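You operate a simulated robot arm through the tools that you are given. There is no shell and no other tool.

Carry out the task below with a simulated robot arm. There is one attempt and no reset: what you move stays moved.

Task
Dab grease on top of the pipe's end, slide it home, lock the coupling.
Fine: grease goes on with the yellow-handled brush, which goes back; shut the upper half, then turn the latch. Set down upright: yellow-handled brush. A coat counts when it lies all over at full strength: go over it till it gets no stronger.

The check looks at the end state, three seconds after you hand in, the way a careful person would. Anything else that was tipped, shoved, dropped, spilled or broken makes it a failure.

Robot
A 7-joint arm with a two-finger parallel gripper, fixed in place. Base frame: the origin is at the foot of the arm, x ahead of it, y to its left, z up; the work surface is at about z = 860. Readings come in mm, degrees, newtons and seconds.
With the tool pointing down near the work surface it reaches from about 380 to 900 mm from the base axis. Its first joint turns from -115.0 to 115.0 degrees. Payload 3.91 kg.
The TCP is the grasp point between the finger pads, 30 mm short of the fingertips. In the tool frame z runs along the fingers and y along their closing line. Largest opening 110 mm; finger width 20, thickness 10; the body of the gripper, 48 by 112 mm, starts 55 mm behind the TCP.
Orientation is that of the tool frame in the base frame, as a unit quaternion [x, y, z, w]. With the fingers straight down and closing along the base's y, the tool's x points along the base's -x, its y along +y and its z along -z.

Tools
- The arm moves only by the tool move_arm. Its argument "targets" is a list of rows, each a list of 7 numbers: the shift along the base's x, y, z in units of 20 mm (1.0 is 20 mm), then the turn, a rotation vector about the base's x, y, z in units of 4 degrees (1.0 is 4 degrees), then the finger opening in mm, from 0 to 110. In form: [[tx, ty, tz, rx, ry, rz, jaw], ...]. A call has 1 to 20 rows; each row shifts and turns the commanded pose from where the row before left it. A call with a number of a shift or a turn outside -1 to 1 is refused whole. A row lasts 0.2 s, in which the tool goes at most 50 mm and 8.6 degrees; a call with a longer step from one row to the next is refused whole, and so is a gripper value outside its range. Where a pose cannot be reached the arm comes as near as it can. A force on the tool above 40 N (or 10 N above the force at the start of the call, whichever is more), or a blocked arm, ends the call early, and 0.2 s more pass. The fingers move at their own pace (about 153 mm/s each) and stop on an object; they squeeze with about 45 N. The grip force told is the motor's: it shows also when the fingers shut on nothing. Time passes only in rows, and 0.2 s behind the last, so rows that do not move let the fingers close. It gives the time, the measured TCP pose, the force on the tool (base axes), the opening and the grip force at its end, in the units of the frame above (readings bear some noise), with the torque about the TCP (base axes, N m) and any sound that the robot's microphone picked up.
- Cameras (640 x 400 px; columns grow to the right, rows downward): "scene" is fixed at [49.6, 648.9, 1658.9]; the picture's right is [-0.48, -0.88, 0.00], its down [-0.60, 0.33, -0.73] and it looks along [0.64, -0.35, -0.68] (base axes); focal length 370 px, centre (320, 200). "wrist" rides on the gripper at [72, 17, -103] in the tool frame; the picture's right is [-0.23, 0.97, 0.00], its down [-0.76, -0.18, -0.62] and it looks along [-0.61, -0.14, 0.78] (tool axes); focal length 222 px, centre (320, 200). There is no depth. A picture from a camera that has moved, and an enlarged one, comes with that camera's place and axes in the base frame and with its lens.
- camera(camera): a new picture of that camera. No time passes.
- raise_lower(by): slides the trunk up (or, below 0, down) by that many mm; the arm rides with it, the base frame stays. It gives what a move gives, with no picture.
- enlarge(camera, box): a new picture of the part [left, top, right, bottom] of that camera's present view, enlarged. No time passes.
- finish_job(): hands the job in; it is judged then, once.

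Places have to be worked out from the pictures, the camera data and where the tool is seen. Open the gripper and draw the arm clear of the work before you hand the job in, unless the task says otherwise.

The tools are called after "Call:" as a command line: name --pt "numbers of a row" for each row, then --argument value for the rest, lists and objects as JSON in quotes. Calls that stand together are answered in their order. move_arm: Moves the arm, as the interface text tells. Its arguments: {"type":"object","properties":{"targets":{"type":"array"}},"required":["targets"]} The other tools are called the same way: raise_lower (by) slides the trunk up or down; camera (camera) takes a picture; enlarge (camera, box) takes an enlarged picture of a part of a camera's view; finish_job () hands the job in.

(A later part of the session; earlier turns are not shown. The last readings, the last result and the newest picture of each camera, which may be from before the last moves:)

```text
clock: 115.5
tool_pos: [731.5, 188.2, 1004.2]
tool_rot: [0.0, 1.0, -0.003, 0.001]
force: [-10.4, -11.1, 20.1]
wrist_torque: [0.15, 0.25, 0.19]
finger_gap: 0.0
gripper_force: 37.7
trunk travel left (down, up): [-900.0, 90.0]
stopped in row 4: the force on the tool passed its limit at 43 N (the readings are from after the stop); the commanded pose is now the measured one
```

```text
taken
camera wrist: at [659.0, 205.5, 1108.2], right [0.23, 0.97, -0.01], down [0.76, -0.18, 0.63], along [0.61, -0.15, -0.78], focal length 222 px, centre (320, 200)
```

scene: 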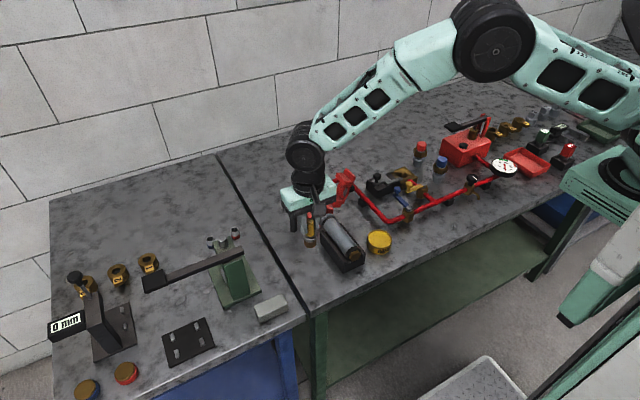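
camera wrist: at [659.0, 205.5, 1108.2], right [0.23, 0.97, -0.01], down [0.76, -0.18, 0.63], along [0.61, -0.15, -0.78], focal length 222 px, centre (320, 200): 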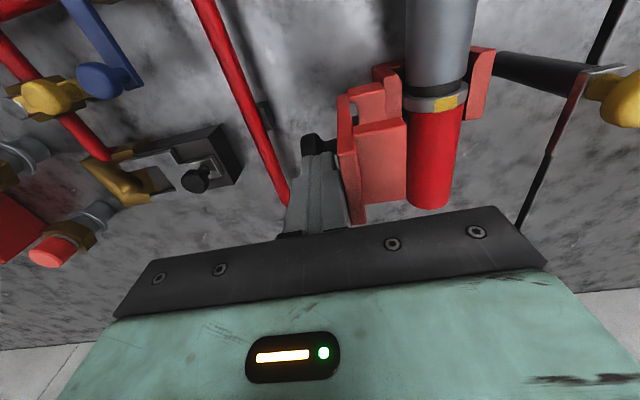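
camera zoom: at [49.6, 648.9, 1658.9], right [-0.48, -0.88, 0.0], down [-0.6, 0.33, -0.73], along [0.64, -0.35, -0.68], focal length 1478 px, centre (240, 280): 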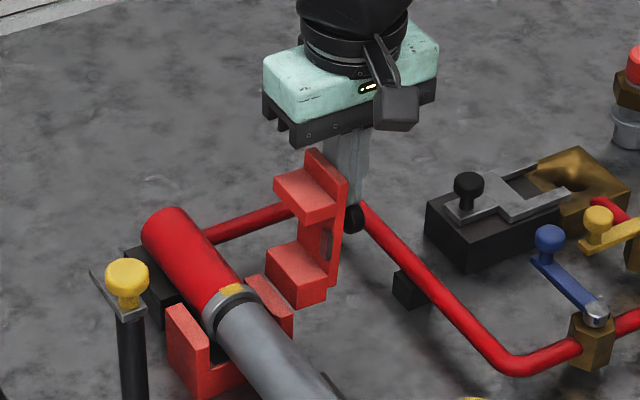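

The fingertip met the black knob (upward force). I'll raise 16 mm so the tip clears the knob while still behind the free edge, then continue pushing.

Call:
move_arm --pt "0 -0.05 0.3 0 0 0 0" --pt "0 0 0.5 0 0 0 0" --pt "0 0 0 0 0 0 0"

Call:
camera --camera "wrist"

Call:
enlarge --camera "scene" --box '[310, 150, 370, 210]'

```text
clock: 116.3
tool_pos: [732.3, 190.1, 1018.6]
tool_rot: [0.0, 1.0, -0.002, 0.001]
force: [-0.2, 0.4, 0.3]
wrist_torque: [0.01, -0.02, 0.05]
finger_gap: 0.0
gripper_force: 37.5
trunk travel left (down, up): [-900.0, 90.0]
```

```text
taken
camera wrist: at [660.3, 206.5, 1122.3], right [0.23, 0.97, 0.0], down [0.76, -0.18, 0.63], along [0.61, -0.15, -0.78], focal length 222 px, centre (320, 200)
```

wrist: 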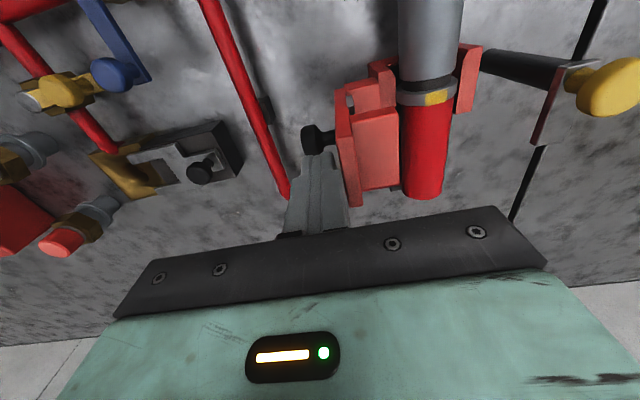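

```text
6.67 times, centred on (340, 180) of scene
camera zoom: at [49.6, 648.9, 1658.9], right [-0.48, -0.88, 0.0], down [-0.6, 0.33, -0.73], along [0.64, -0.35, -0.68], focal length 2464 px, centre (187, 333)
```

zoom: 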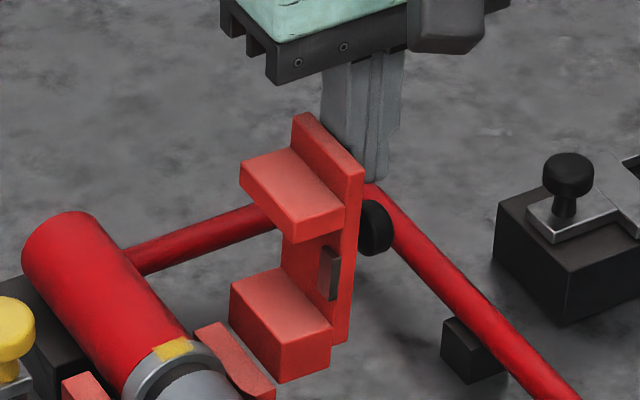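

The finger is now above the knob and against the plate near the top. Continue pushing +y.

Call:
move_arm --pt "0 0.25 0 0 0 0 0" --pt "0 0.25 0 0 0 0 0" --pt "0 0.25 0 0 0 0 0" --pt "0 0.25 0 0 0 0 0"

Call:
enlarge --camera "scene" --box '[310, 150, 370, 210]'

Call:
camera --camera "wrist"

```text
clock: 117.3
tool_pos: [732.2, 208.3, 1018.8]
tool_rot: [0.001, 1.0, -0.002, 0.001]
force: [-1.2, 0.1, -0.3]
wrist_torque: [-0.02, 0.0, -0.03]
finger_gap: 0.1
gripper_force: 37.2
trunk travel left (down, up): [-900.0, 90.0]
```

```text
6.67 times, centred on (340, 180) of scene
camera zoom: at [49.6, 648.9, 1658.9], right [-0.48, -0.88, 0.0], down [-0.6, 0.33, -0.73], along [0.64, -0.35, -0.68], focal length 2464 px, centre (187, 333)
```

zoom: 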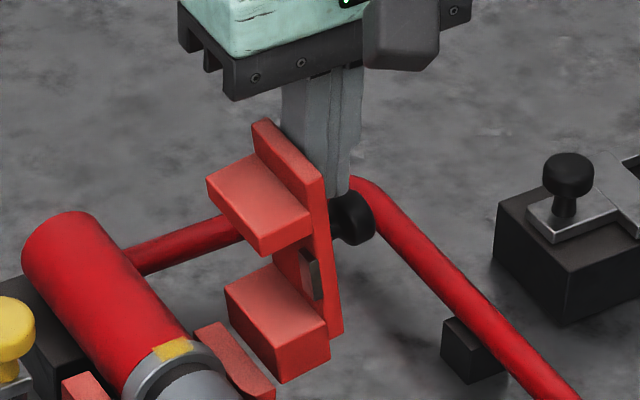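

```text
taken
camera wrist: at [659.9, 226.2, 1122.2], right [0.23, 0.97, 0.0], down [0.76, -0.18, 0.63], along [0.61, -0.15, -0.78], focal length 222 px, centre (320, 200)
```

wrist: 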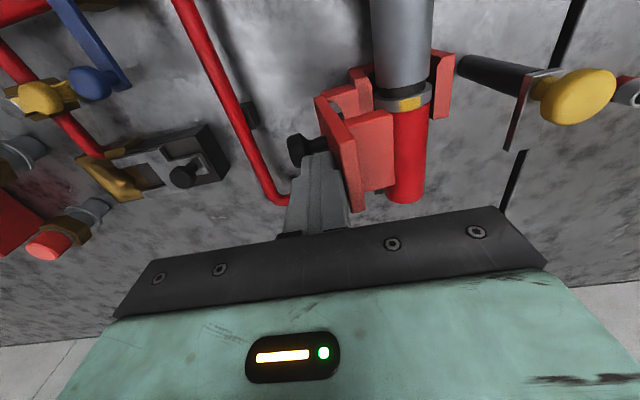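

The cover is just past vertical and holds position — friction in the hinge. I'll keep pushing.

Call:
move_arm --pt "0 0.25 0 0 0 0 0" --pt "0 0.25 0 0 0 0 0" --pt "0 0.25 0 0 0 0 0" --pt "0 0.25 0 0 0 0 0"

Call:
enlarge --camera "scene" --box '[300, 150, 360, 210]'

Call:
camera --camera "wrist"

```text
clock: 118.3
tool_pos: [732.6, 228.9, 1019.0]
tool_rot: [0.0, 1.0, -0.001, 0.002]
force: [-5.2, -4.8, 19.3]
wrist_torque: [-0.25, 0.29, 0.02]
finger_gap: 0.2
gripper_force: 37.7
trunk travel left (down, up): [-900.0, 90.0]
```

```text
6.67 times, centred on (330, 180) of scene
camera zoom: at [49.6, 648.9, 1658.9], right [-0.48, -0.88, 0.0], down [-0.6, 0.33, -0.73], along [0.64, -0.35, -0.68], focal length 2464 px, centre (253, 333)
```

zoom: 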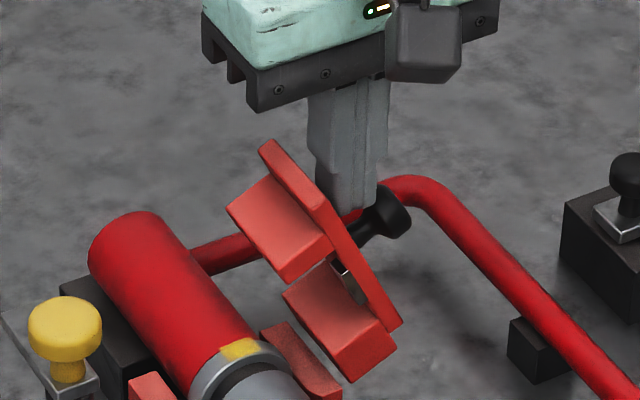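

```text
taken
camera wrist: at [659.6, 245.4, 1123.6], right [0.23, 0.97, 0.0], down [0.76, -0.18, 0.63], along [0.61, -0.14, -0.78], focal length 222 px, centre (320, 200)
```

wrist: 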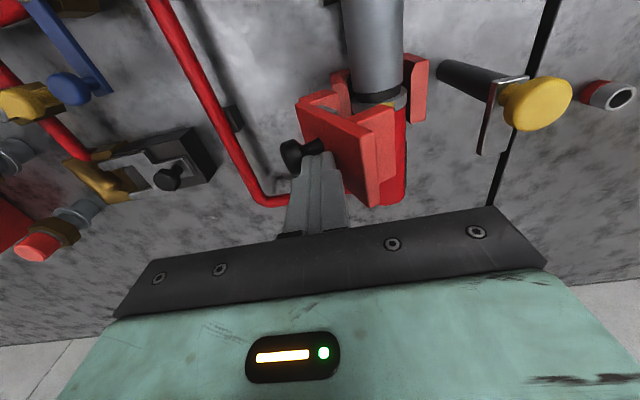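

The cover is ~25° past vertical, finger now pressing by the knob. I'll raise the finger clear and see whether the cover stays or swings shut.

Call:
move_arm --pt "0 -0.2 0.4 0 0 0 0" --pt "0 0 1 0 0 0 0" --pt "0 0 1 0 0 0 0" --pt "0 0 0.5 0 0 0 0" --pt "0 0 0 0 0 0 0"

Call:
enlarge --camera "scene" --box '[290, 150, 370, 230]'

Call:
camera --camera "wrist"

```text
clock: 119.5
tool_pos: [731.7, 223.9, 1077.0]
tool_rot: [0.002, 1.0, -0.003, 0.001]
force: [0.0, 0.2, 0.4]
wrist_torque: [0.02, 0.02, -0.05]
finger_gap: 0.0
gripper_force: 37.6
trunk travel left (down, up): [-900.0, 90.0]
```

```text
5.00 times, centred on (330, 190) of scene
camera zoom: at [49.6, 648.9, 1658.9], right [-0.48, -0.88, 0.0], down [-0.6, 0.33, -0.73], along [0.64, -0.35, -0.68], focal length 1848 px, centre (270, 250)
```

zoom: 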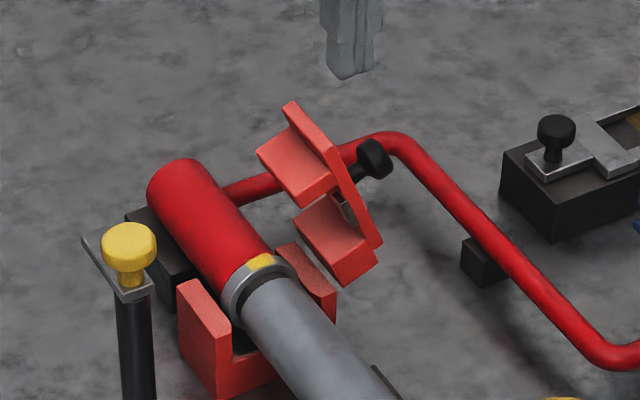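

```text
taken
camera wrist: at [659.7, 240.9, 1181.1], right [0.23, 0.97, 0.0], down [0.76, -0.18, 0.63], along [0.61, -0.15, -0.78], focal length 222 px, centre (320, 200)
```

wrist: 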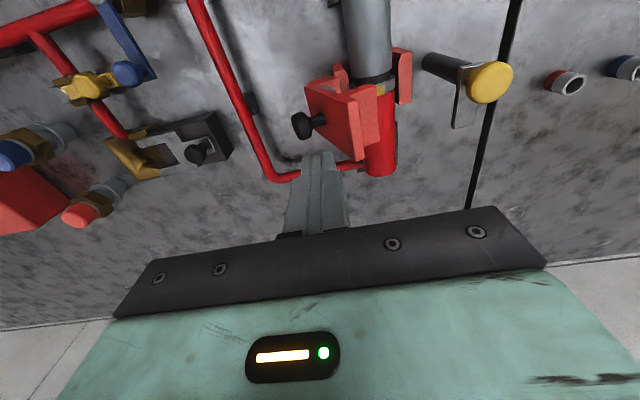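

The cover stays where it is (frictional hinge). Zoom to find its free edge now.

Call:
enlarge --camera "wrist" --box '[280, 50, 420, 190]'

Call:
enlarge --camera "scene" --box '[310, 165, 350, 215]'

```text
2.86 times, centred on (350, 120) of wrist
camera zoom: at [659.7, 240.9, 1181.1], right [0.23, 0.97, 0.0], down [0.76, -0.18, 0.63], along [0.61, -0.15, -0.78], focal length 635 px, centre (234, 429)
```

zoom: 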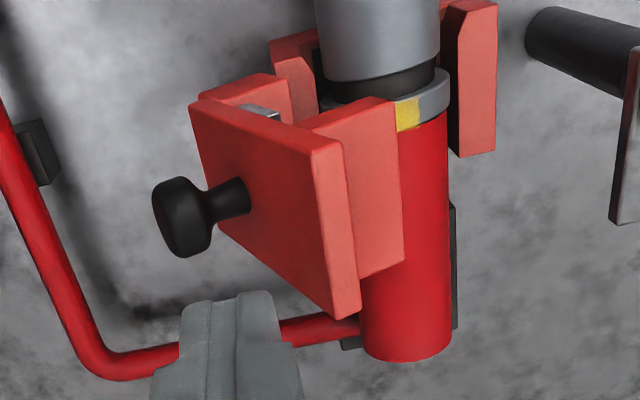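

```text
8.00 times, centred on (330, 190) of scene
camera zoom: at [49.6, 648.9, 1658.9], right [-0.48, -0.88, 0.0], down [-0.6, 0.33, -0.73], along [0.64, -0.35, -0.68], focal length 2957 px, centre (240, 280)
```

zoom: 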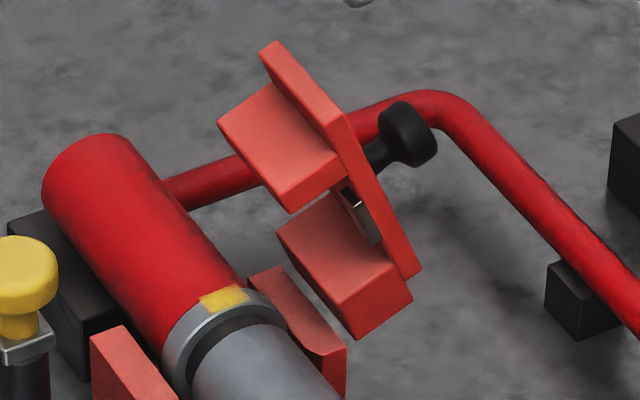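

The free edge is now around (y 250, z ~1010) and the knob head around (y 206, z 971). I'll come down between them with the tip at ~z 993 and push +y again on the upper part of the plate.

Call:
move_arm --pt "0 0.1 -1 0 0 0 0" --pt "0 0 -1 0 0 0 0" --pt "0 0 -0.7 0 0 0 0" --pt "0 0.25 0 0 0 0 0" --pt "0 0.25 0 0 0 0 0" --pt "0 0.25 0 0 0 0 0"

Call:
enlarge --camera "scene" --box '[300, 155, 360, 215]'

Call:
enlarge --camera "wrist" --box '[260, 60, 400, 220]'

```text
clock: 120.9
tool_pos: [732.0, 242.7, 1020.6]
tool_rot: [0.001, 1.0, -0.002, 0.0]
force: [0.0, -0.6, -0.2]
wrist_torque: [0.01, 0.04, 0.02]
finger_gap: 0.0
gripper_force: 37.7
trunk travel left (down, up): [-900.0, 90.0]
```

```text
6.67 times, centred on (330, 185) of scene
camera zoom: at [49.6, 648.9, 1658.9], right [-0.48, -0.88, 0.0], down [-0.6, 0.33, -0.73], along [0.64, -0.35, -0.68], focal length 2464 px, centre (253, 300)
```

zoom: 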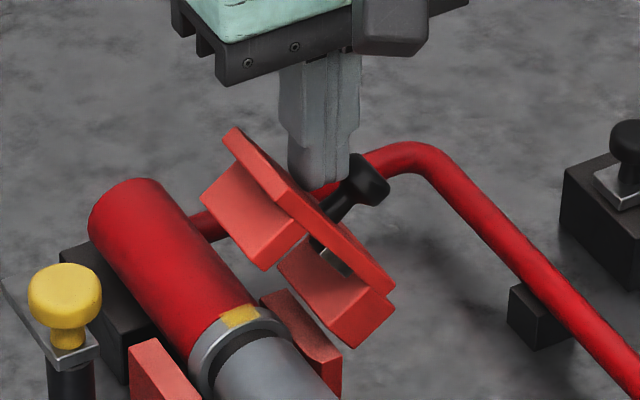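

```text
2.50 times, centred on (330, 140) of wrist
camera zoom: at [660.2, 258.9, 1125.2], right [0.23, 0.97, 0.0], down [0.76, -0.18, 0.63], along [0.61, -0.15, -0.78], focal length 555 px, centre (295, 350)
```

zoom: 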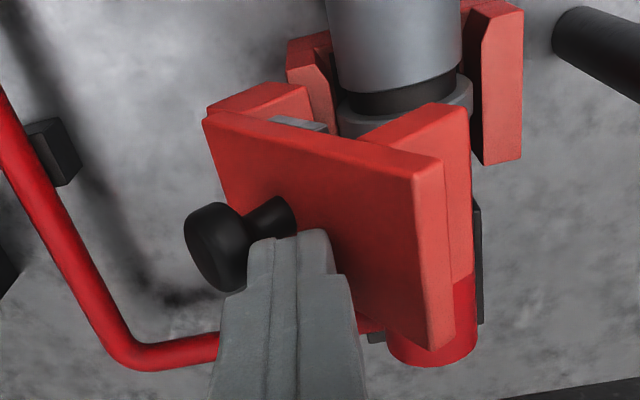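

Working well — the cover follows. Continue pushing +y.

Call:
move_arm --pt "0 0.25 0 0 0 0 0" --pt "0 0.25 0 0 0 0 0" --pt "0 0.25 0 0 0 0 0" --pt "0 0.25 0 0 0 0 0"

Call:
enlarge --camera "scene" --box '[300, 155, 360, 215]'

Call:
enlarge --camera "wrist" --box '[260, 60, 400, 220]'

```text
clock: 121.9
tool_pos: [731.2, 263.0, 1020.7]
tool_rot: [0.001, 1.0, -0.002, 0.0]
force: [0.1, 0.7, 0.0]
wrist_torque: [0.02, -0.02, 0.01]
finger_gap: 0.0
gripper_force: 37.2
trunk travel left (down, up): [-900.0, 90.0]
```

```text
6.67 times, centred on (330, 185) of scene
camera zoom: at [49.6, 648.9, 1658.9], right [-0.48, -0.88, 0.0], down [-0.6, 0.33, -0.73], along [0.64, -0.35, -0.68], focal length 2464 px, centre (253, 300)
```

zoom: 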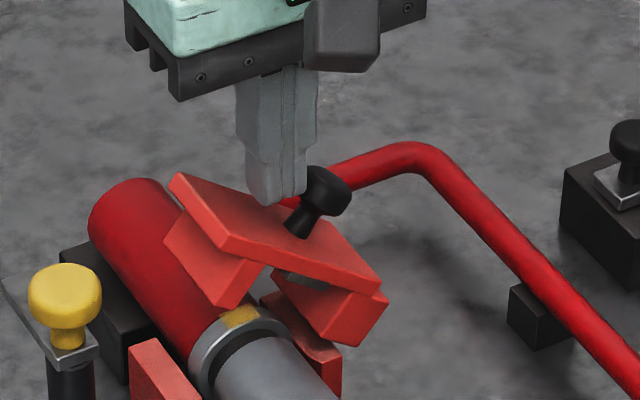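

```text
2.50 times, centred on (330, 140) of wrist
camera zoom: at [659.4, 279.6, 1126.3], right [0.23, 0.97, 0.0], down [0.76, -0.18, 0.63], along [0.61, -0.15, -0.78], focal length 555 px, centre (295, 350)
```

zoom: 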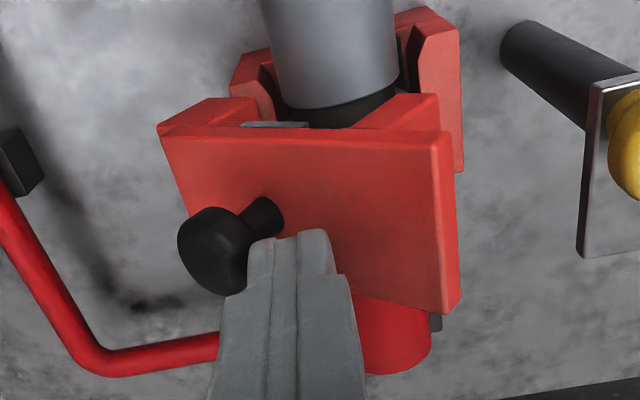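

The cover is down to ~35° above closed. I'll move further +y and then press down from above near its free edge.

Call:
move_arm --pt "0 0.25 0 0 0 0 0" --pt "0 0.25 0 0 0 0 0" --pt "0 0.25 0 0 0 0 0" --pt "0 0.25 0 0 0 0 0" --pt "0 0.25 0 0 0 0 0" --pt "0 0.15 -0.2 0 0 0 0" --pt "0 0.1 -0.2 0 0 0 0" --pt "0 0.1 -0.2 0 0 0 0"

Call:
enlarge --camera "scene" --box '[290, 155, 350, 215]'

Call:
enlarge --camera "wrist" --box '[260, 60, 400, 220]'

```text
clock: 123.7
tool_pos: [731.6, 293.8, 1011.0]
tool_rot: [0.001, 1.0, -0.002, 0.001]
force: [0.4, -1.3, -0.3]
wrist_torque: [0.0, 0.02, 0.0]
finger_gap: 0.2
gripper_force: 37.7
trunk travel left (down, up): [-900.0, 90.0]
```

```text
6.67 times, centred on (320, 185) of scene
camera zoom: at [49.6, 648.9, 1658.9], right [-0.48, -0.88, 0.0], down [-0.6, 0.33, -0.73], along [0.64, -0.35, -0.68], focal length 2464 px, centre (320, 300)
```

zoom: 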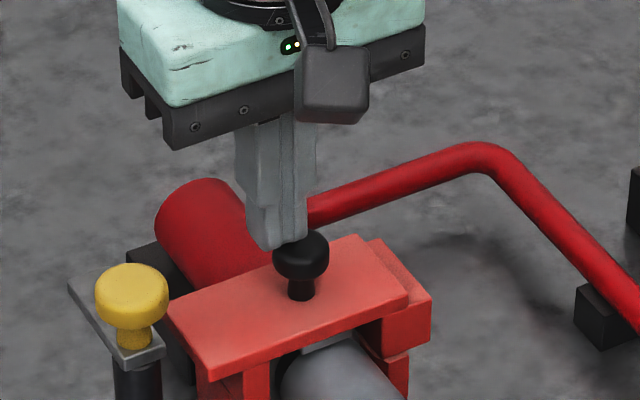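

```text
2.50 times, centred on (330, 140) of wrist
camera zoom: at [659.1, 310.8, 1114.9], right [0.23, 0.97, 0.0], down [0.76, -0.18, 0.63], along [0.61, -0.15, -0.78], focal length 555 px, centre (295, 350)
```

zoom: 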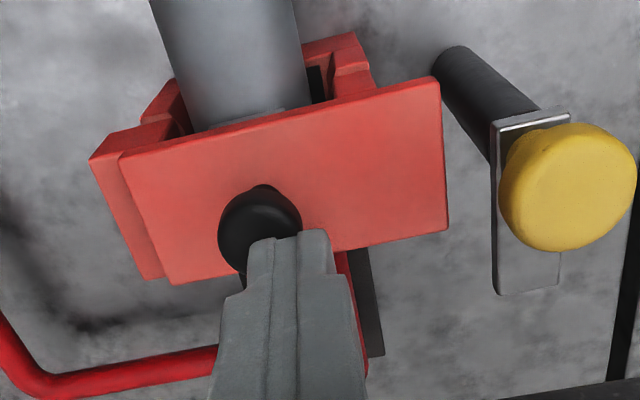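

The cover has dropped shut. I'll raise the arm and inspect the closure.

Call:
move_arm --pt "0 0 1 0 0 0 0" --pt "0 0 1 0 0 0 0" --pt "0 0 1 0 0 0 0" --pt "0 0 1 0 0 0 0" --pt "0 0 0 0 0 0 0"

Call:
enlarge --camera "scene" --box '[285, 165, 355, 245]'

Call:
enlarge --camera "wrist" --box '[240, 60, 440, 200]'

```text
clock: 124.9
tool_pos: [732.3, 293.7, 1090.1]
tool_rot: [0.001, 1.0, -0.001, 0.001]
force: [0.9, -0.6, 0.7]
wrist_torque: [-0.02, -0.04, -0.02]
finger_gap: 0.0
gripper_force: 38.2
trunk travel left (down, up): [-900.0, 90.0]
```

```text
5.00 times, centred on (320, 205) of scene
camera zoom: at [49.6, 648.9, 1658.9], right [-0.48, -0.88, 0.0], down [-0.6, 0.33, -0.73], along [0.64, -0.35, -0.68], focal length 1848 px, centre (320, 175)
```

zoom: 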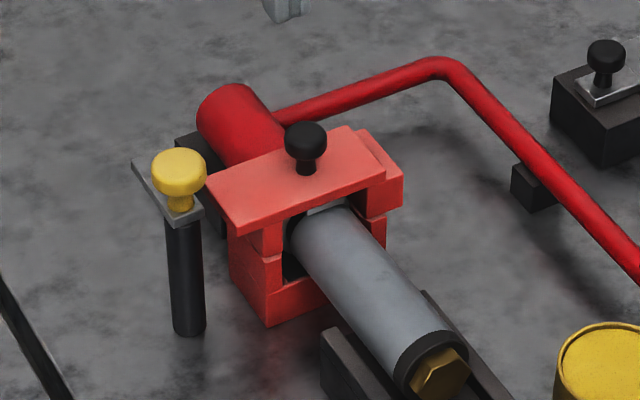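

```text
2.86 times, centred on (340, 130) of wrist
camera zoom: at [659.5, 310.3, 1194.7], right [0.23, 0.97, 0.0], down [0.76, -0.18, 0.63], along [0.61, -0.15, -0.78], focal length 635 px, centre (263, 400)
```

zoom: 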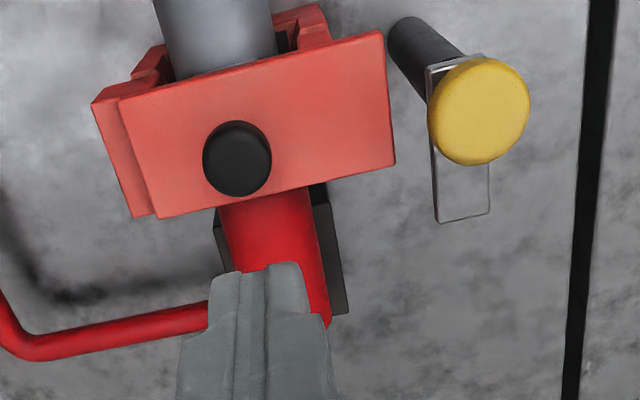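

Zoom on the closed joint to see if it's fully down.

Call:
enlarge --camera "scene" --box '[298, 188, 343, 233]'

Call:
enlarge --camera "wrist" --box '[340, 60, 440, 140]'

```text
8.89 times, centred on (320, 210) of scene
camera zoom: at [49.6, 648.9, 1658.9], right [-0.48, -0.88, 0.0], down [-0.6, 0.33, -0.73], along [0.64, -0.35, -0.68], focal length 3285 px, centre (316, 107)
```

zoom: 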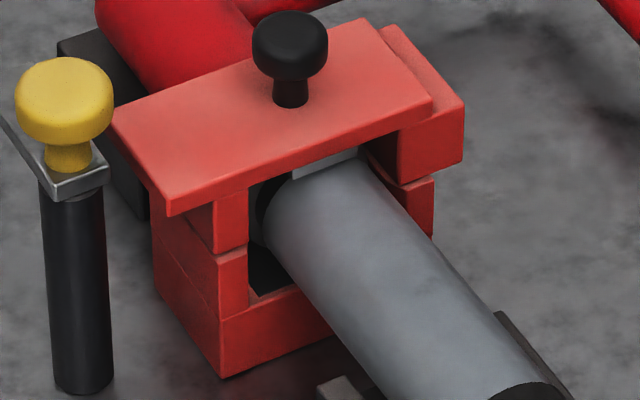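

```text
5.00 times, centred on (390, 100) of wrist
camera zoom: at [659.5, 310.3, 1194.7], right [0.23, 0.97, 0.0], down [0.76, -0.18, 0.63], along [0.61, -0.15, -0.78], focal length 1111 px, centre (-30, 700)
```

zoom: 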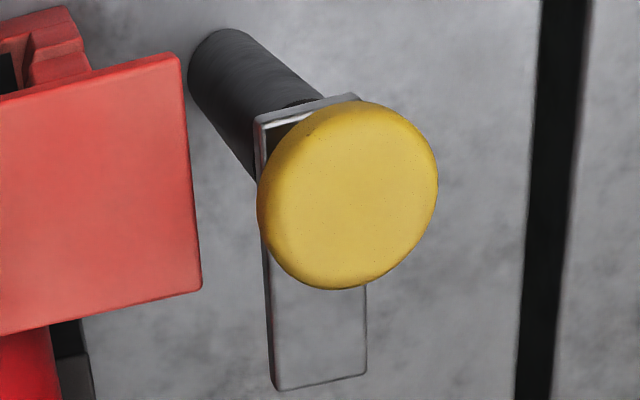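

The cover is seated on the lower half. The latch knob axis is at about (726.5, 363), disc z≈970–985, its bar pointing +x. I'll move above the knob, opening the fingers and pre-rotating the gripper +45° so I have ±45° for the turn.

Call:
move_arm --pt "-0.02 0.295 0 0 0 1 60" --pt "-0.02 0.295 0 0 0 1 60" --pt "-0.02 0.295 0 0 0 1 60" --pt "-0.02 0.295 0 0 0 1 60" --pt "-0.02 0.295 0 0 0 1 60" --pt "-0.02 0.295 0 0 0 1 60" --pt "-0.02 0.295 0 0 0 1 60" --pt "-0.02 0.295 0 0 0 1 60" --pt "-0.02 0.295 0 0 0 1 60" --pt "-0.02 0.295 0 0 0 1 60" --pt "-0.03 0.295 0 0 0 1 60" --pt "-0.03 0.295 0 0 0 0.25 60" --pt "0 0 0 0 0 0 60"

Call:
camera --camera "wrist"

Call:
enlarge --camera "scene" --box '[260, 140, 360, 240]'

```text
clock: 127.7
tool_pos: [726.7, 364.6, 1091.2]
tool_rot: [-0.382, 0.924, -0.002, 0.002]
force: [-0.1, 0.3, -0.1]
wrist_torque: [0.02, 0.02, 0.03]
finger_gap: 59.8
gripper_force: 0.0
trunk travel left (down, up): [-900.0, 90.0]
```

```text
taken
camera wrist: at [663.5, 325.7, 1195.4], right [-0.53, 0.85, 0.0], down [0.66, 0.41, 0.63], along [0.53, 0.33, -0.78], focal length 222 px, centre (320, 200)
```

wrist: 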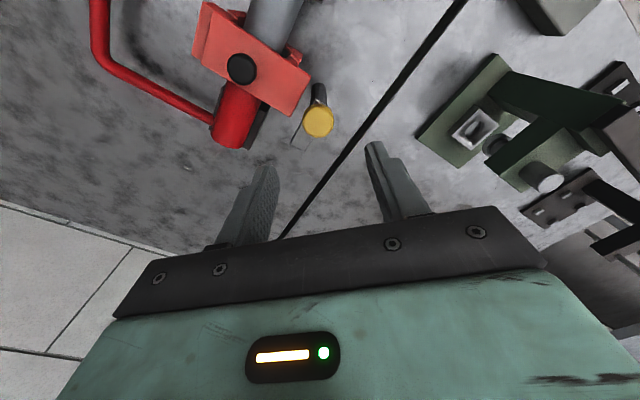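

```text
4.00 times, centred on (310, 190) of scene
camera zoom: at [49.6, 648.9, 1658.9], right [-0.48, -0.88, 0.0], down [-0.6, 0.33, -0.73], along [0.64, -0.35, -0.68], focal length 1478 px, centre (360, 240)
```

zoom: 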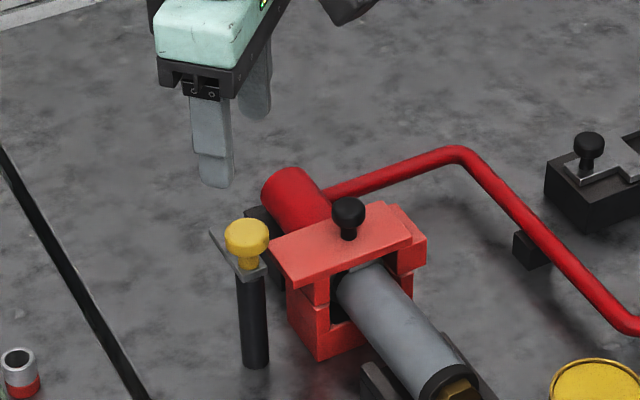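

Zooming in on the knob to refine its position from this rotated view.

Call:
enlarge --camera "wrist" --box '[270, 70, 370, 160]'

```text
4.44 times, centred on (320, 115) of wrist
camera zoom: at [663.5, 325.7, 1195.4], right [-0.53, 0.85, 0.0], down [0.66, 0.41, 0.63], along [0.53, 0.33, -0.78], focal length 987 px, centre (320, 578)
```

zoom: 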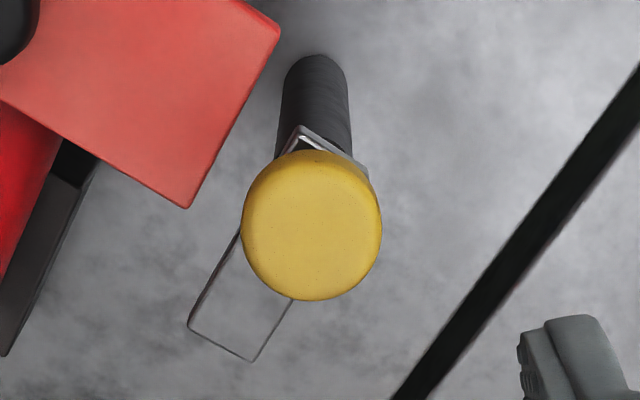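

Knob axis refined to about (726.5, 362.5). I'll correct −2 mm in y and descend around the knob.

Call:
move_arm --pt "0.01 -0.1 -0.5 0 0 0 60" --pt "0 0 -1 0 0 0 60" --pt "0 0 -1 0 0 0 60" --pt "0 0 -1 0 0 0 60" --pt "0 0 -0.6 0 0 0 60" --pt "0 0 0 0 0 0 60"

Call:
enlarge --camera "wrist" --box '[240, 60, 400, 240]'

Call:
enlarge --camera "scene" --box '[270, 160, 340, 230]'

```text
clock: 129.1
tool_pos: [727.9, 363.3, 1007.3]
tool_rot: [-0.382, 0.924, 0.0, 0.002]
force: [-0.3, -0.6, 0.1]
wrist_torque: [-0.02, -0.01, -0.02]
finger_gap: 59.7
gripper_force: 0.0
trunk travel left (down, up): [-900.0, 90.0]
```

```text
2.22 times, centred on (320, 150) of wrist
camera zoom: at [664.8, 324.2, 1112.6], right [-0.53, 0.85, 0.0], down [0.66, 0.41, 0.63], along [0.53, 0.33, -0.78], focal length 494 px, centre (320, 311)
```

zoom: 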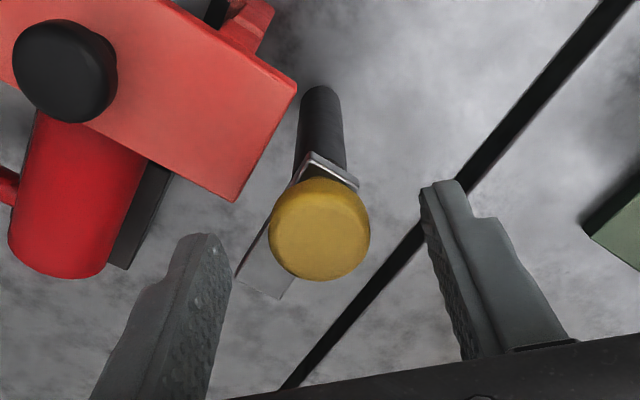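

```text
5.71 times, centred on (305, 195) of scene
camera zoom: at [49.6, 648.9, 1658.9], right [-0.48, -0.88, 0.0], down [-0.6, 0.33, -0.73], along [0.64, -0.35, -0.68], focal length 2112 px, centre (406, 229)
```

zoom: 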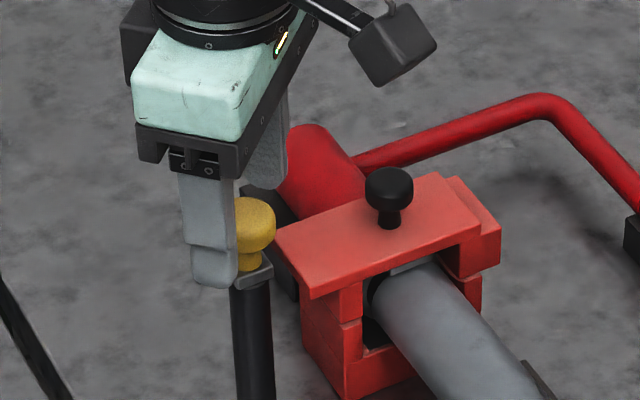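

Knob is centred between the fingers. Lower 7 mm more and close on the disc.

Call:
move_arm --pt "0 0 -0.35 0 0 0 60" --pt "0 0 0 0 0 0 60" --pt "0 0 0 0 0 0 40" --pt "0 0 0 0 0 0 28" --pt "0 0 0 0 0 0 20" --pt "0 0 0 0 0 0 20"

Call:
enlarge --camera "wrist" --box '[240, 60, 400, 240]'

Call:
enlarge --camera "scene" --box '[270, 160, 340, 230]'

```text
clock: 130.5
tool_pos: [726.5, 363.5, 1001.9]
tool_rot: [-0.382, 0.924, -0.002, 0.002]
force: [2.6, -0.8, 1.5]
wrist_torque: [-0.08, -0.03, 0.01]
finger_gap: 29.5
gripper_force: 45.2
trunk travel left (down, up): [-900.0, 90.0]
```

```text
2.22 times, centred on (320, 150) of wrist
camera zoom: at [664.0, 323.7, 1105.9], right [-0.53, 0.85, 0.0], down [0.66, 0.41, 0.63], along [0.53, 0.33, -0.78], focal length 494 px, centre (320, 311)
```

zoom: 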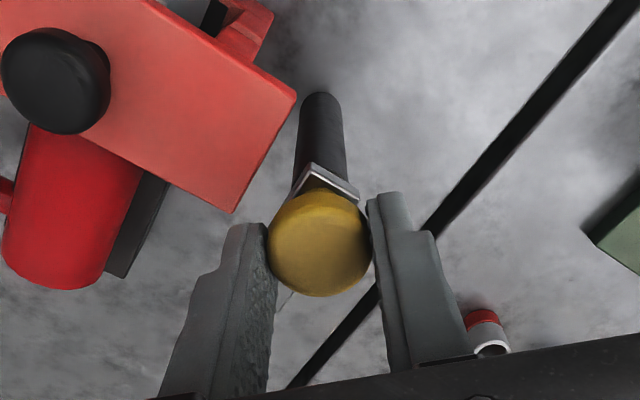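

```text
5.71 times, centred on (305, 195) of scene
camera zoom: at [49.6, 648.9, 1658.9], right [-0.48, -0.88, 0.0], down [-0.6, 0.33, -0.73], along [0.64, -0.35, -0.68], focal length 2112 px, centre (406, 229)
```

zoom: 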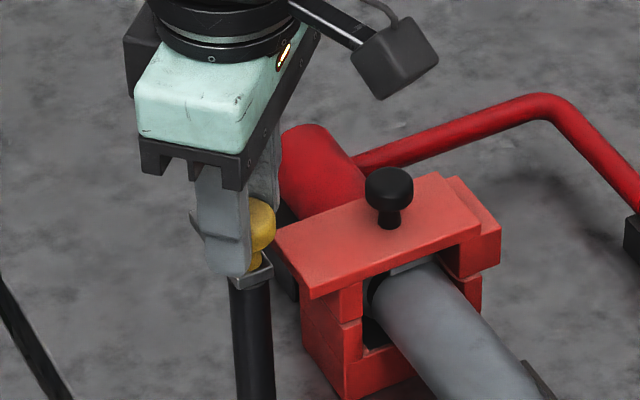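

Knob gripped (29.5 mm, small lateral force). Now turn clockwise (−z) slowly: first 24° as a test.

Call:
move_arm --pt "0 0 0 0 0 -1 20" --pt "0 0 0 0 0 -1 20" --pt "0 0 0 0 0 -1 20" --pt "0 0 0 0 0 -1 20" --pt "0 0 0 0 0 -1 20" --pt "0 0 0 0 0 -1 20"

Call:
enlarge --camera "wrist" --box '[240, 60, 400, 240]'

Call:
enlarge --camera "scene" --box '[270, 160, 340, 230]'

```text
clock: 131.9
tool_pos: [726.5, 364.0, 1002.2]
tool_rot: [-0.181, 0.984, -0.002, 0.002]
force: [6.8, 3.6, 3.5]
wrist_torque: [-0.19, 0.61, 0.0]
finger_gap: 29.2
gripper_force: 44.8
trunk travel left (down, up): [-900.0, 90.0]
```

```text
2.22 times, centred on (320, 150) of wrist
camera zoom: at [653.7, 352.9, 1105.9], right [-0.13, 0.99, 0.0], down [0.77, 0.11, 0.63], along [0.62, 0.08, -0.78], focal length 494 px, centre (320, 311)
```

zoom: 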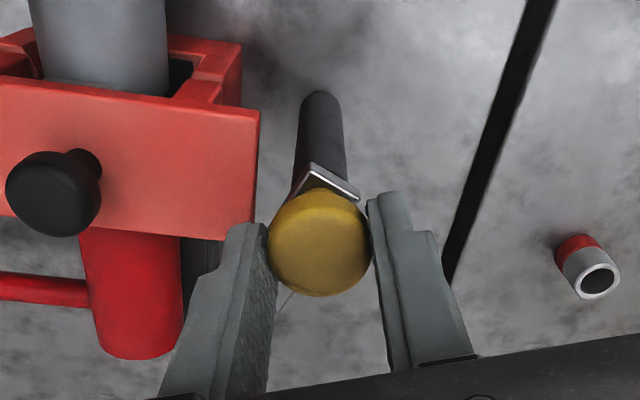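

```text
5.71 times, centred on (305, 195) of scene
camera zoom: at [49.6, 648.9, 1658.9], right [-0.48, -0.88, 0.0], down [-0.6, 0.33, -0.73], along [0.64, -0.35, -0.68], focal length 2112 px, centre (406, 229)
```

zoom: 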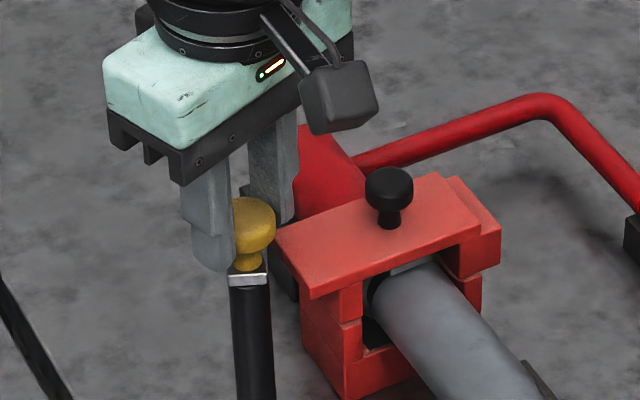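

The bar turns with the knob. Continue turning.

Call:
move_arm --pt "0 0 0 0 0 -1 20" --pt "0 0 0 0 0 -1 20" --pt "0 0 0 0 0 -1 20" --pt "0 0 0 0 0 -1 20" --pt "0 0 0 0 0 -1 20" --pt "0 0 0 0 0 -1 20" --pt "0 0 0 0 0 -1 20" --pt "0 0 0 0 0 -1 20"

Call:
enlarge --camera "wrist" --box '[240, 60, 400, 240]'

Call:
enlarge --camera "scene" --box '[270, 160, 340, 230]'

```text
clock: 133.7
tool_pos: [727.0, 362.2, 1001.4]
tool_rot: [0.098, 0.995, -0.002, 0.001]
force: [5.9, 8.6, 8.8]
wrist_torque: [0.23, -0.82, -0.03]
finger_gap: 29.1
gripper_force: 44.9
trunk travel left (down, up): [-900.0, 90.0]
```

```text
2.22 times, centred on (320, 150) of wrist
camera zoom: at [659.8, 393.2, 1105.9], right [0.41, 0.91, 0.0], down [0.71, -0.32, 0.63], along [0.57, -0.26, -0.78], focal length 494 px, centre (320, 311)
```

zoom: 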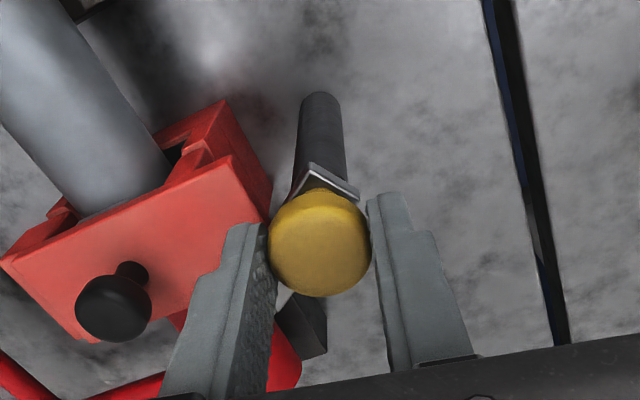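

```text
5.71 times, centred on (305, 195) of scene
camera zoom: at [49.6, 648.9, 1658.9], right [-0.48, -0.88, 0.0], down [-0.6, 0.33, -0.73], along [0.64, -0.35, -0.68], focal length 2112 px, centre (406, 229)
```

zoom: 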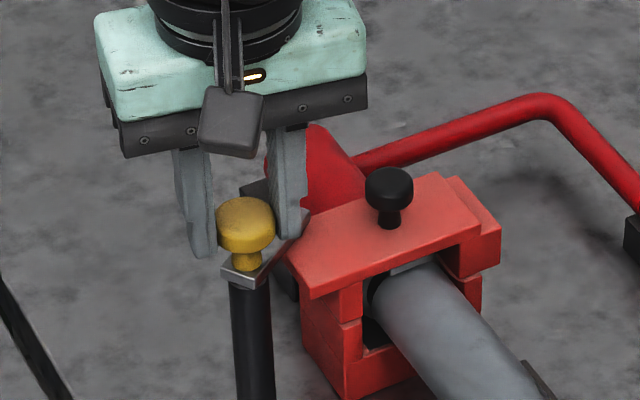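

Turned 56°, bar now swinging above the cover. Continue in smaller portions.

Call:
move_arm --pt "0 0 0 0 0 -1 20" --pt "0 0 0 0 0 -1 20" --pt "0 0 0 0 0 -1 20" --pt "0 0 0 0 0 -1 20"

Call:
enlarge --camera "scene" --box '[270, 160, 340, 230]'

```text
clock: 134.7
tool_pos: [727.8, 362.9, 1001.3]
tool_rot: [0.235, 0.972, -0.003, 0.002]
force: [10.0, 1.6, 10.0]
wrist_torque: [0.11, 0.1, 0.02]
finger_gap: 29.1
gripper_force: 45.3
trunk travel left (down, up): [-900.0, 90.0]
```

```text
5.71 times, centred on (305, 195) of scene
camera zoom: at [49.6, 648.9, 1658.9], right [-0.48, -0.88, 0.0], down [-0.6, 0.33, -0.73], along [0.64, -0.35, -0.68], focal length 2112 px, centre (406, 229)
```

zoom: 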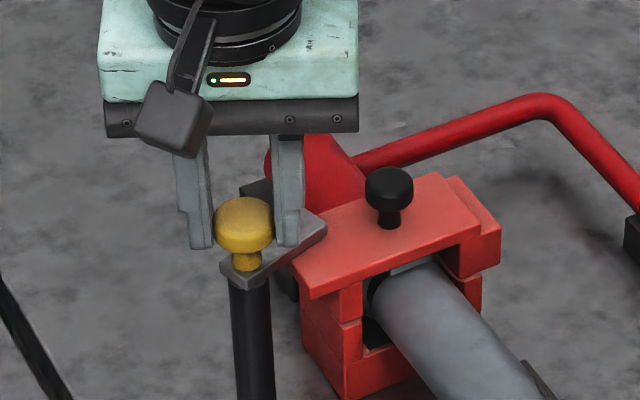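

Bar is above the cover's lip. Turn the remaining ~18–20°.

Call:
move_arm --pt "0 0 0 0 0 -1 20" --pt "0 0 0 0 0 -1 20" --pt "0 0 0 0 0 -1 20" --pt "0 0 0 0 0 -1 20" --pt "0 0 0 0 0 -0.5 20"

Call:
enlarge --camera "scene" --box '[270, 160, 340, 230]'

Call:
camera --camera "wrist"

```text
clock: 135.9
tool_pos: [728.8, 363.7, 1001.4]
tool_rot: [0.384, 0.923, -0.001, 0.001]
force: [9.6, -0.3, 12.9]
wrist_torque: [-0.69, -0.91, 0.0]
finger_gap: 29.5
gripper_force: 44.8
trunk travel left (down, up): [-900.0, 90.0]
```

```text
5.71 times, centred on (305, 195) of scene
camera zoom: at [49.6, 648.9, 1658.9], right [-0.48, -0.88, 0.0], down [-0.6, 0.33, -0.73], along [0.64, -0.35, -0.68], focal length 2112 px, centre (406, 229)
```

zoom: 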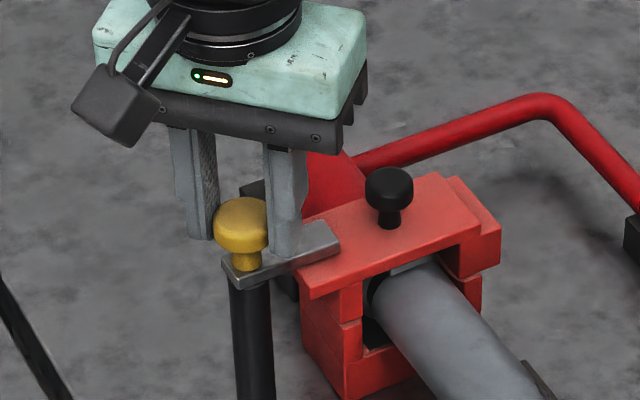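

```text
taken
camera wrist: at [688.9, 425.8, 1105.9], right [0.85, 0.53, 0.0], down [0.41, -0.66, 0.63], along [0.33, -0.53, -0.78], focal length 222 px, centre (320, 200)
```

wrist: 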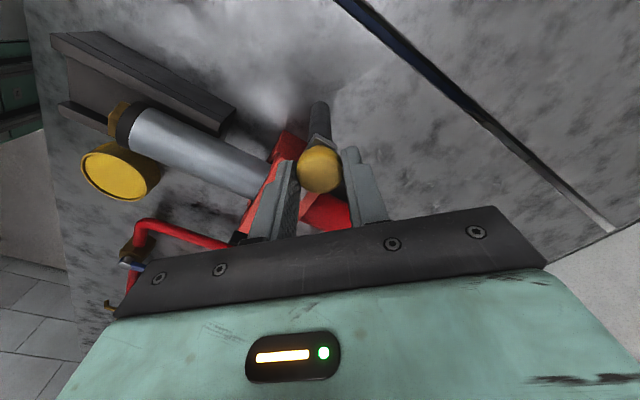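

The bar now lies across the cover's lip (90° turned, no slip). I'll try a few degrees more to feel whether there's a stop.

Call:
move_arm --pt "0 0 0 0 0 -0.5 20" --pt "0 0 0 0 0 -0.5 20" --pt "0 0 0 0 0 0 20"

Call:
enlarge --camera "scene" --box '[280, 180, 330, 225]'

Call:
enlarge --camera "wrist" --box '[240, 60, 400, 240]'

```text
clock: 136.7
tool_pos: [725.6, 363.8, 1000.7]
tool_rot: [0.415, 0.91, -0.002, 0.0]
force: [5.3, 3.4, 10.7]
wrist_torque: [0.11, -0.14, 0.44]
finger_gap: 29.0
gripper_force: 45.2
trunk travel left (down, up): [-900.0, 90.0]
```

```text
8.89 times, centred on (305, 202) of scene
camera zoom: at [49.6, 648.9, 1658.9], right [-0.48, -0.88, 0.0], down [-0.6, 0.33, -0.73], along [0.64, -0.35, -0.68], focal length 3285 px, centre (453, 178)
```

zoom: 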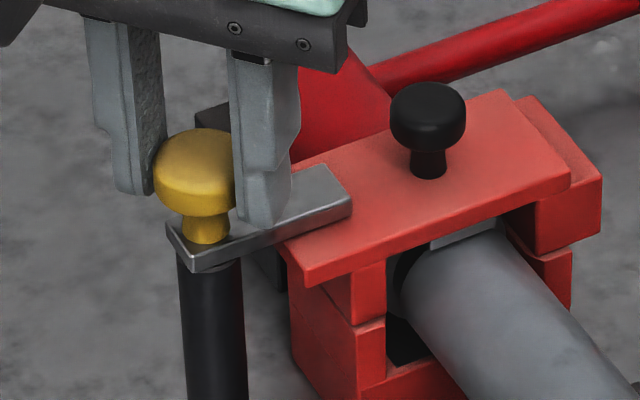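

```text
2.22 times, centred on (320, 150) of wrist
camera zoom: at [692.9, 428.8, 1105.9], right [0.88, 0.47, 0.0], down [0.37, -0.69, 0.62], along [0.29, -0.55, -0.78], focal length 494 px, centre (320, 311)
```

zoom: 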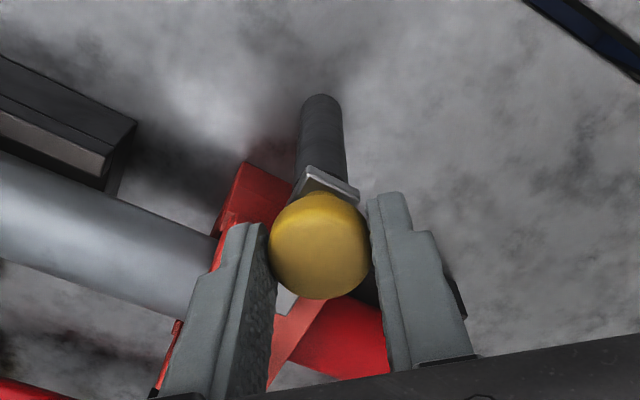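

Torque about z rose to 0.44 N·m — the latch is against its stop at ≈91°. I'll release the knob and rise clear.

Call:
move_arm --pt "0 0 0 0 0 0.2 20" --pt "0 0 0 0 0 0 34" --pt "0 0 0 0 0 0 50" --pt "0 0 0 0 0 0 60" --pt "0 0 0 0 0 0 60"

Call:
move_arm --pt "0 0 0.5 0 0 0 60" --pt "0 0 1 0 0 0 60" --pt "0 0 1 0 0 0 60" --pt "0 0 1 0 0 0 60" --pt "0 0 1 0 0 0 60" --pt "0 0 1 0 0 0 60" --pt "0 0 0 0 0 0 60"

Call:
enlarge --camera "scene" --box '[270, 165, 350, 245]'

Call:
camera --camera "wrist"

```text
clock: 137.9
tool_pos: [727.2, 361.5, 1001.5]
tool_rot: [0.409, 0.912, -0.003, 0.0]
force: [-0.3, -0.1, -0.2]
wrist_torque: [-0.01, 0.03, 0.01]
finger_gap: 60.3
gripper_force: 0.1
trunk travel left (down, up): [-900.0, 90.0]
```

```text
clock: 139.5
tool_pos: [727.0, 361.9, 1111.4]
tool_rot: [0.41, 0.912, -0.002, 0.0]
force: [0.0, 0.0, -0.6]
wrist_torque: [0.02, -0.01, -0.02]
finger_gap: 60.2
gripper_force: 0.0
trunk travel left (down, up): [-900.0, 90.0]
```

```text
5.00 times, centred on (310, 205) of scene
camera zoom: at [49.6, 648.9, 1658.9], right [-0.48, -0.88, 0.0], down [-0.6, 0.33, -0.73], along [0.64, -0.35, -0.68], focal length 1848 px, centre (370, 175)
```

zoom: 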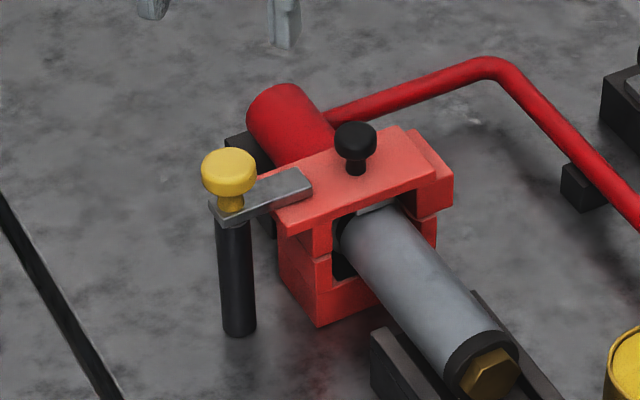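

```text
taken
camera wrist: at [692.1, 427.4, 1214.9], right [0.88, 0.48, 0.0], down [0.38, -0.68, 0.63], along [0.3, -0.55, -0.78], focal length 222 px, centre (320, 200)
```

wrist: 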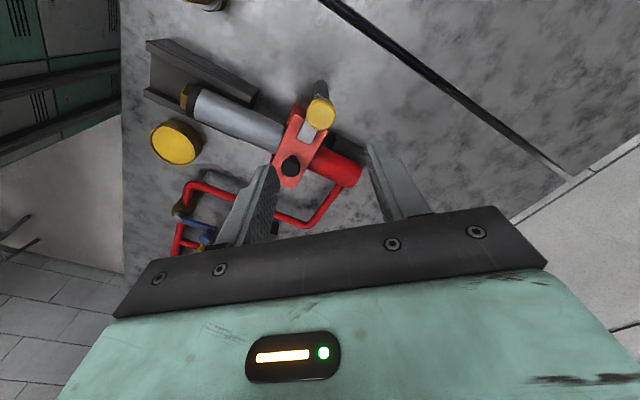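

Latch bar lies across the shut cover. I'll retreat the arm high and away, then do a final inspection.

Call:
move_arm --pt "-0.2 -0.3 1 0 0 0.8 80" --pt "-0.4 -0.8 1 0 0 0.8 110" --pt "-0.6 -1 1 0 0 0.8 110" --pt "-0.6 -1 0.8 0 0 0.8 110" --pt "-0.6 -1 0.6 0 0 0.8 110" --pt "-0.6 -1 0.5 0 0 0.8 110" --pt "-0.6 -1 0.5 0 0 0.8 110" --pt "-0.6 -1 0.5 0 0 0.8 110" --pt "-0.6 -1 0.3 0 0 0.8 110" --pt "-0.6 -1 0 0 0 0.8 110" --pt "-0.6 -1 0 0 0 0.8 110" --pt "-0.6 -1 0 0 0 0.8 110" --pt "-0.6 -1 0 0 0 0.8 110" --pt "-0.6 -1 0 0 0 0.8 110" --pt "-0.6 -1 0 0 0 0.6 110" --pt "-0.6 -1 0 0 0 0 110" --pt "0 0 0 0 0 0 110"

Call:
camera --camera "scene"

Call:
enlarge --camera "scene" --box '[280, 170, 400, 290]'

Call:
enlarge --camera "scene" --box '[295, 185, 345, 230]'

Call:
camera --camera "wrist"

```text
clock: 143.1
tool_pos: [545.8, 59.9, 1234.9]
tool_rot: [0.01, 1.0, -0.001, 0.0]
force: [-0.9, 0.0, 0.1]
wrist_torque: [-0.03, -0.03, -0.02]
finger_gap: 110.0
gripper_force: 0.0
trunk travel left (down, up): [-900.0, 90.0]
```

```text
taken
```

scene: 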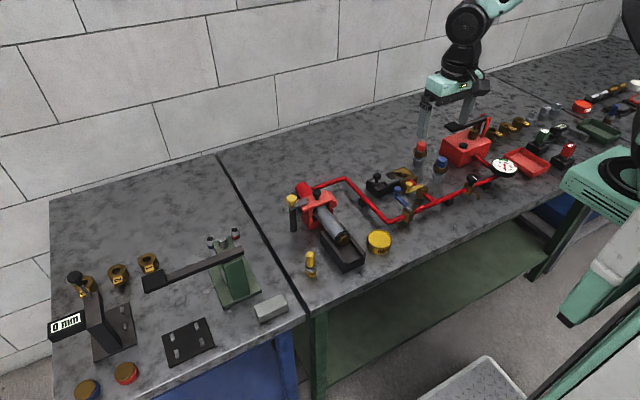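

```text
3.33 times, centred on (340, 230) of scene
camera zoom: at [49.6, 648.9, 1658.9], right [-0.48, -0.88, 0.0], down [-0.6, 0.33, -0.73], along [0.64, -0.35, -0.68], focal length 1232 px, centre (253, 100)
```

zoom: 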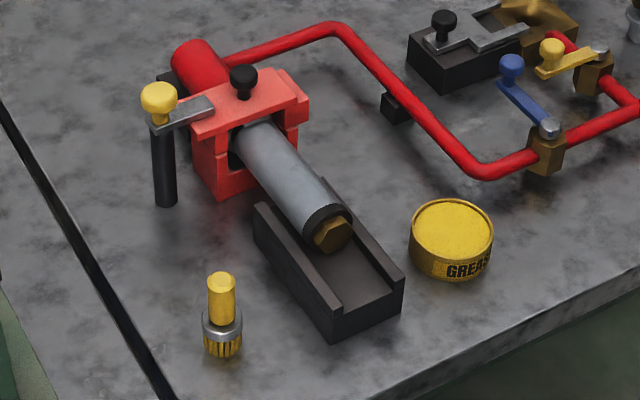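

```text
8.89 times, centred on (320, 208) of scene
camera zoom: at [49.6, 648.9, 1658.9], right [-0.48, -0.88, 0.0], down [-0.6, 0.33, -0.73], along [0.64, -0.35, -0.68], focal length 3285 px, centre (320, 133)
```

zoom: 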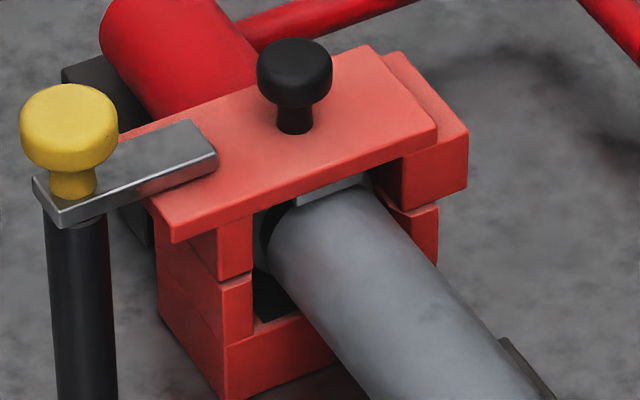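

```text
taken
camera wrist: at [474.9, 78.2, 1339.7], right [0.25, 0.97, 0.0], down [0.76, -0.19, 0.63], along [0.61, -0.16, -0.78], focal length 222 px, centre (320, 200)
```

wrist: 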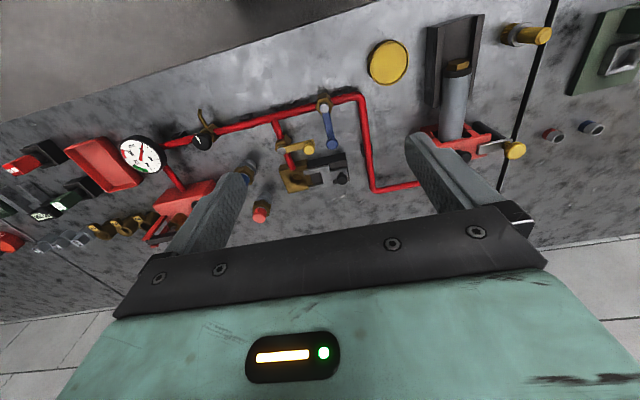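

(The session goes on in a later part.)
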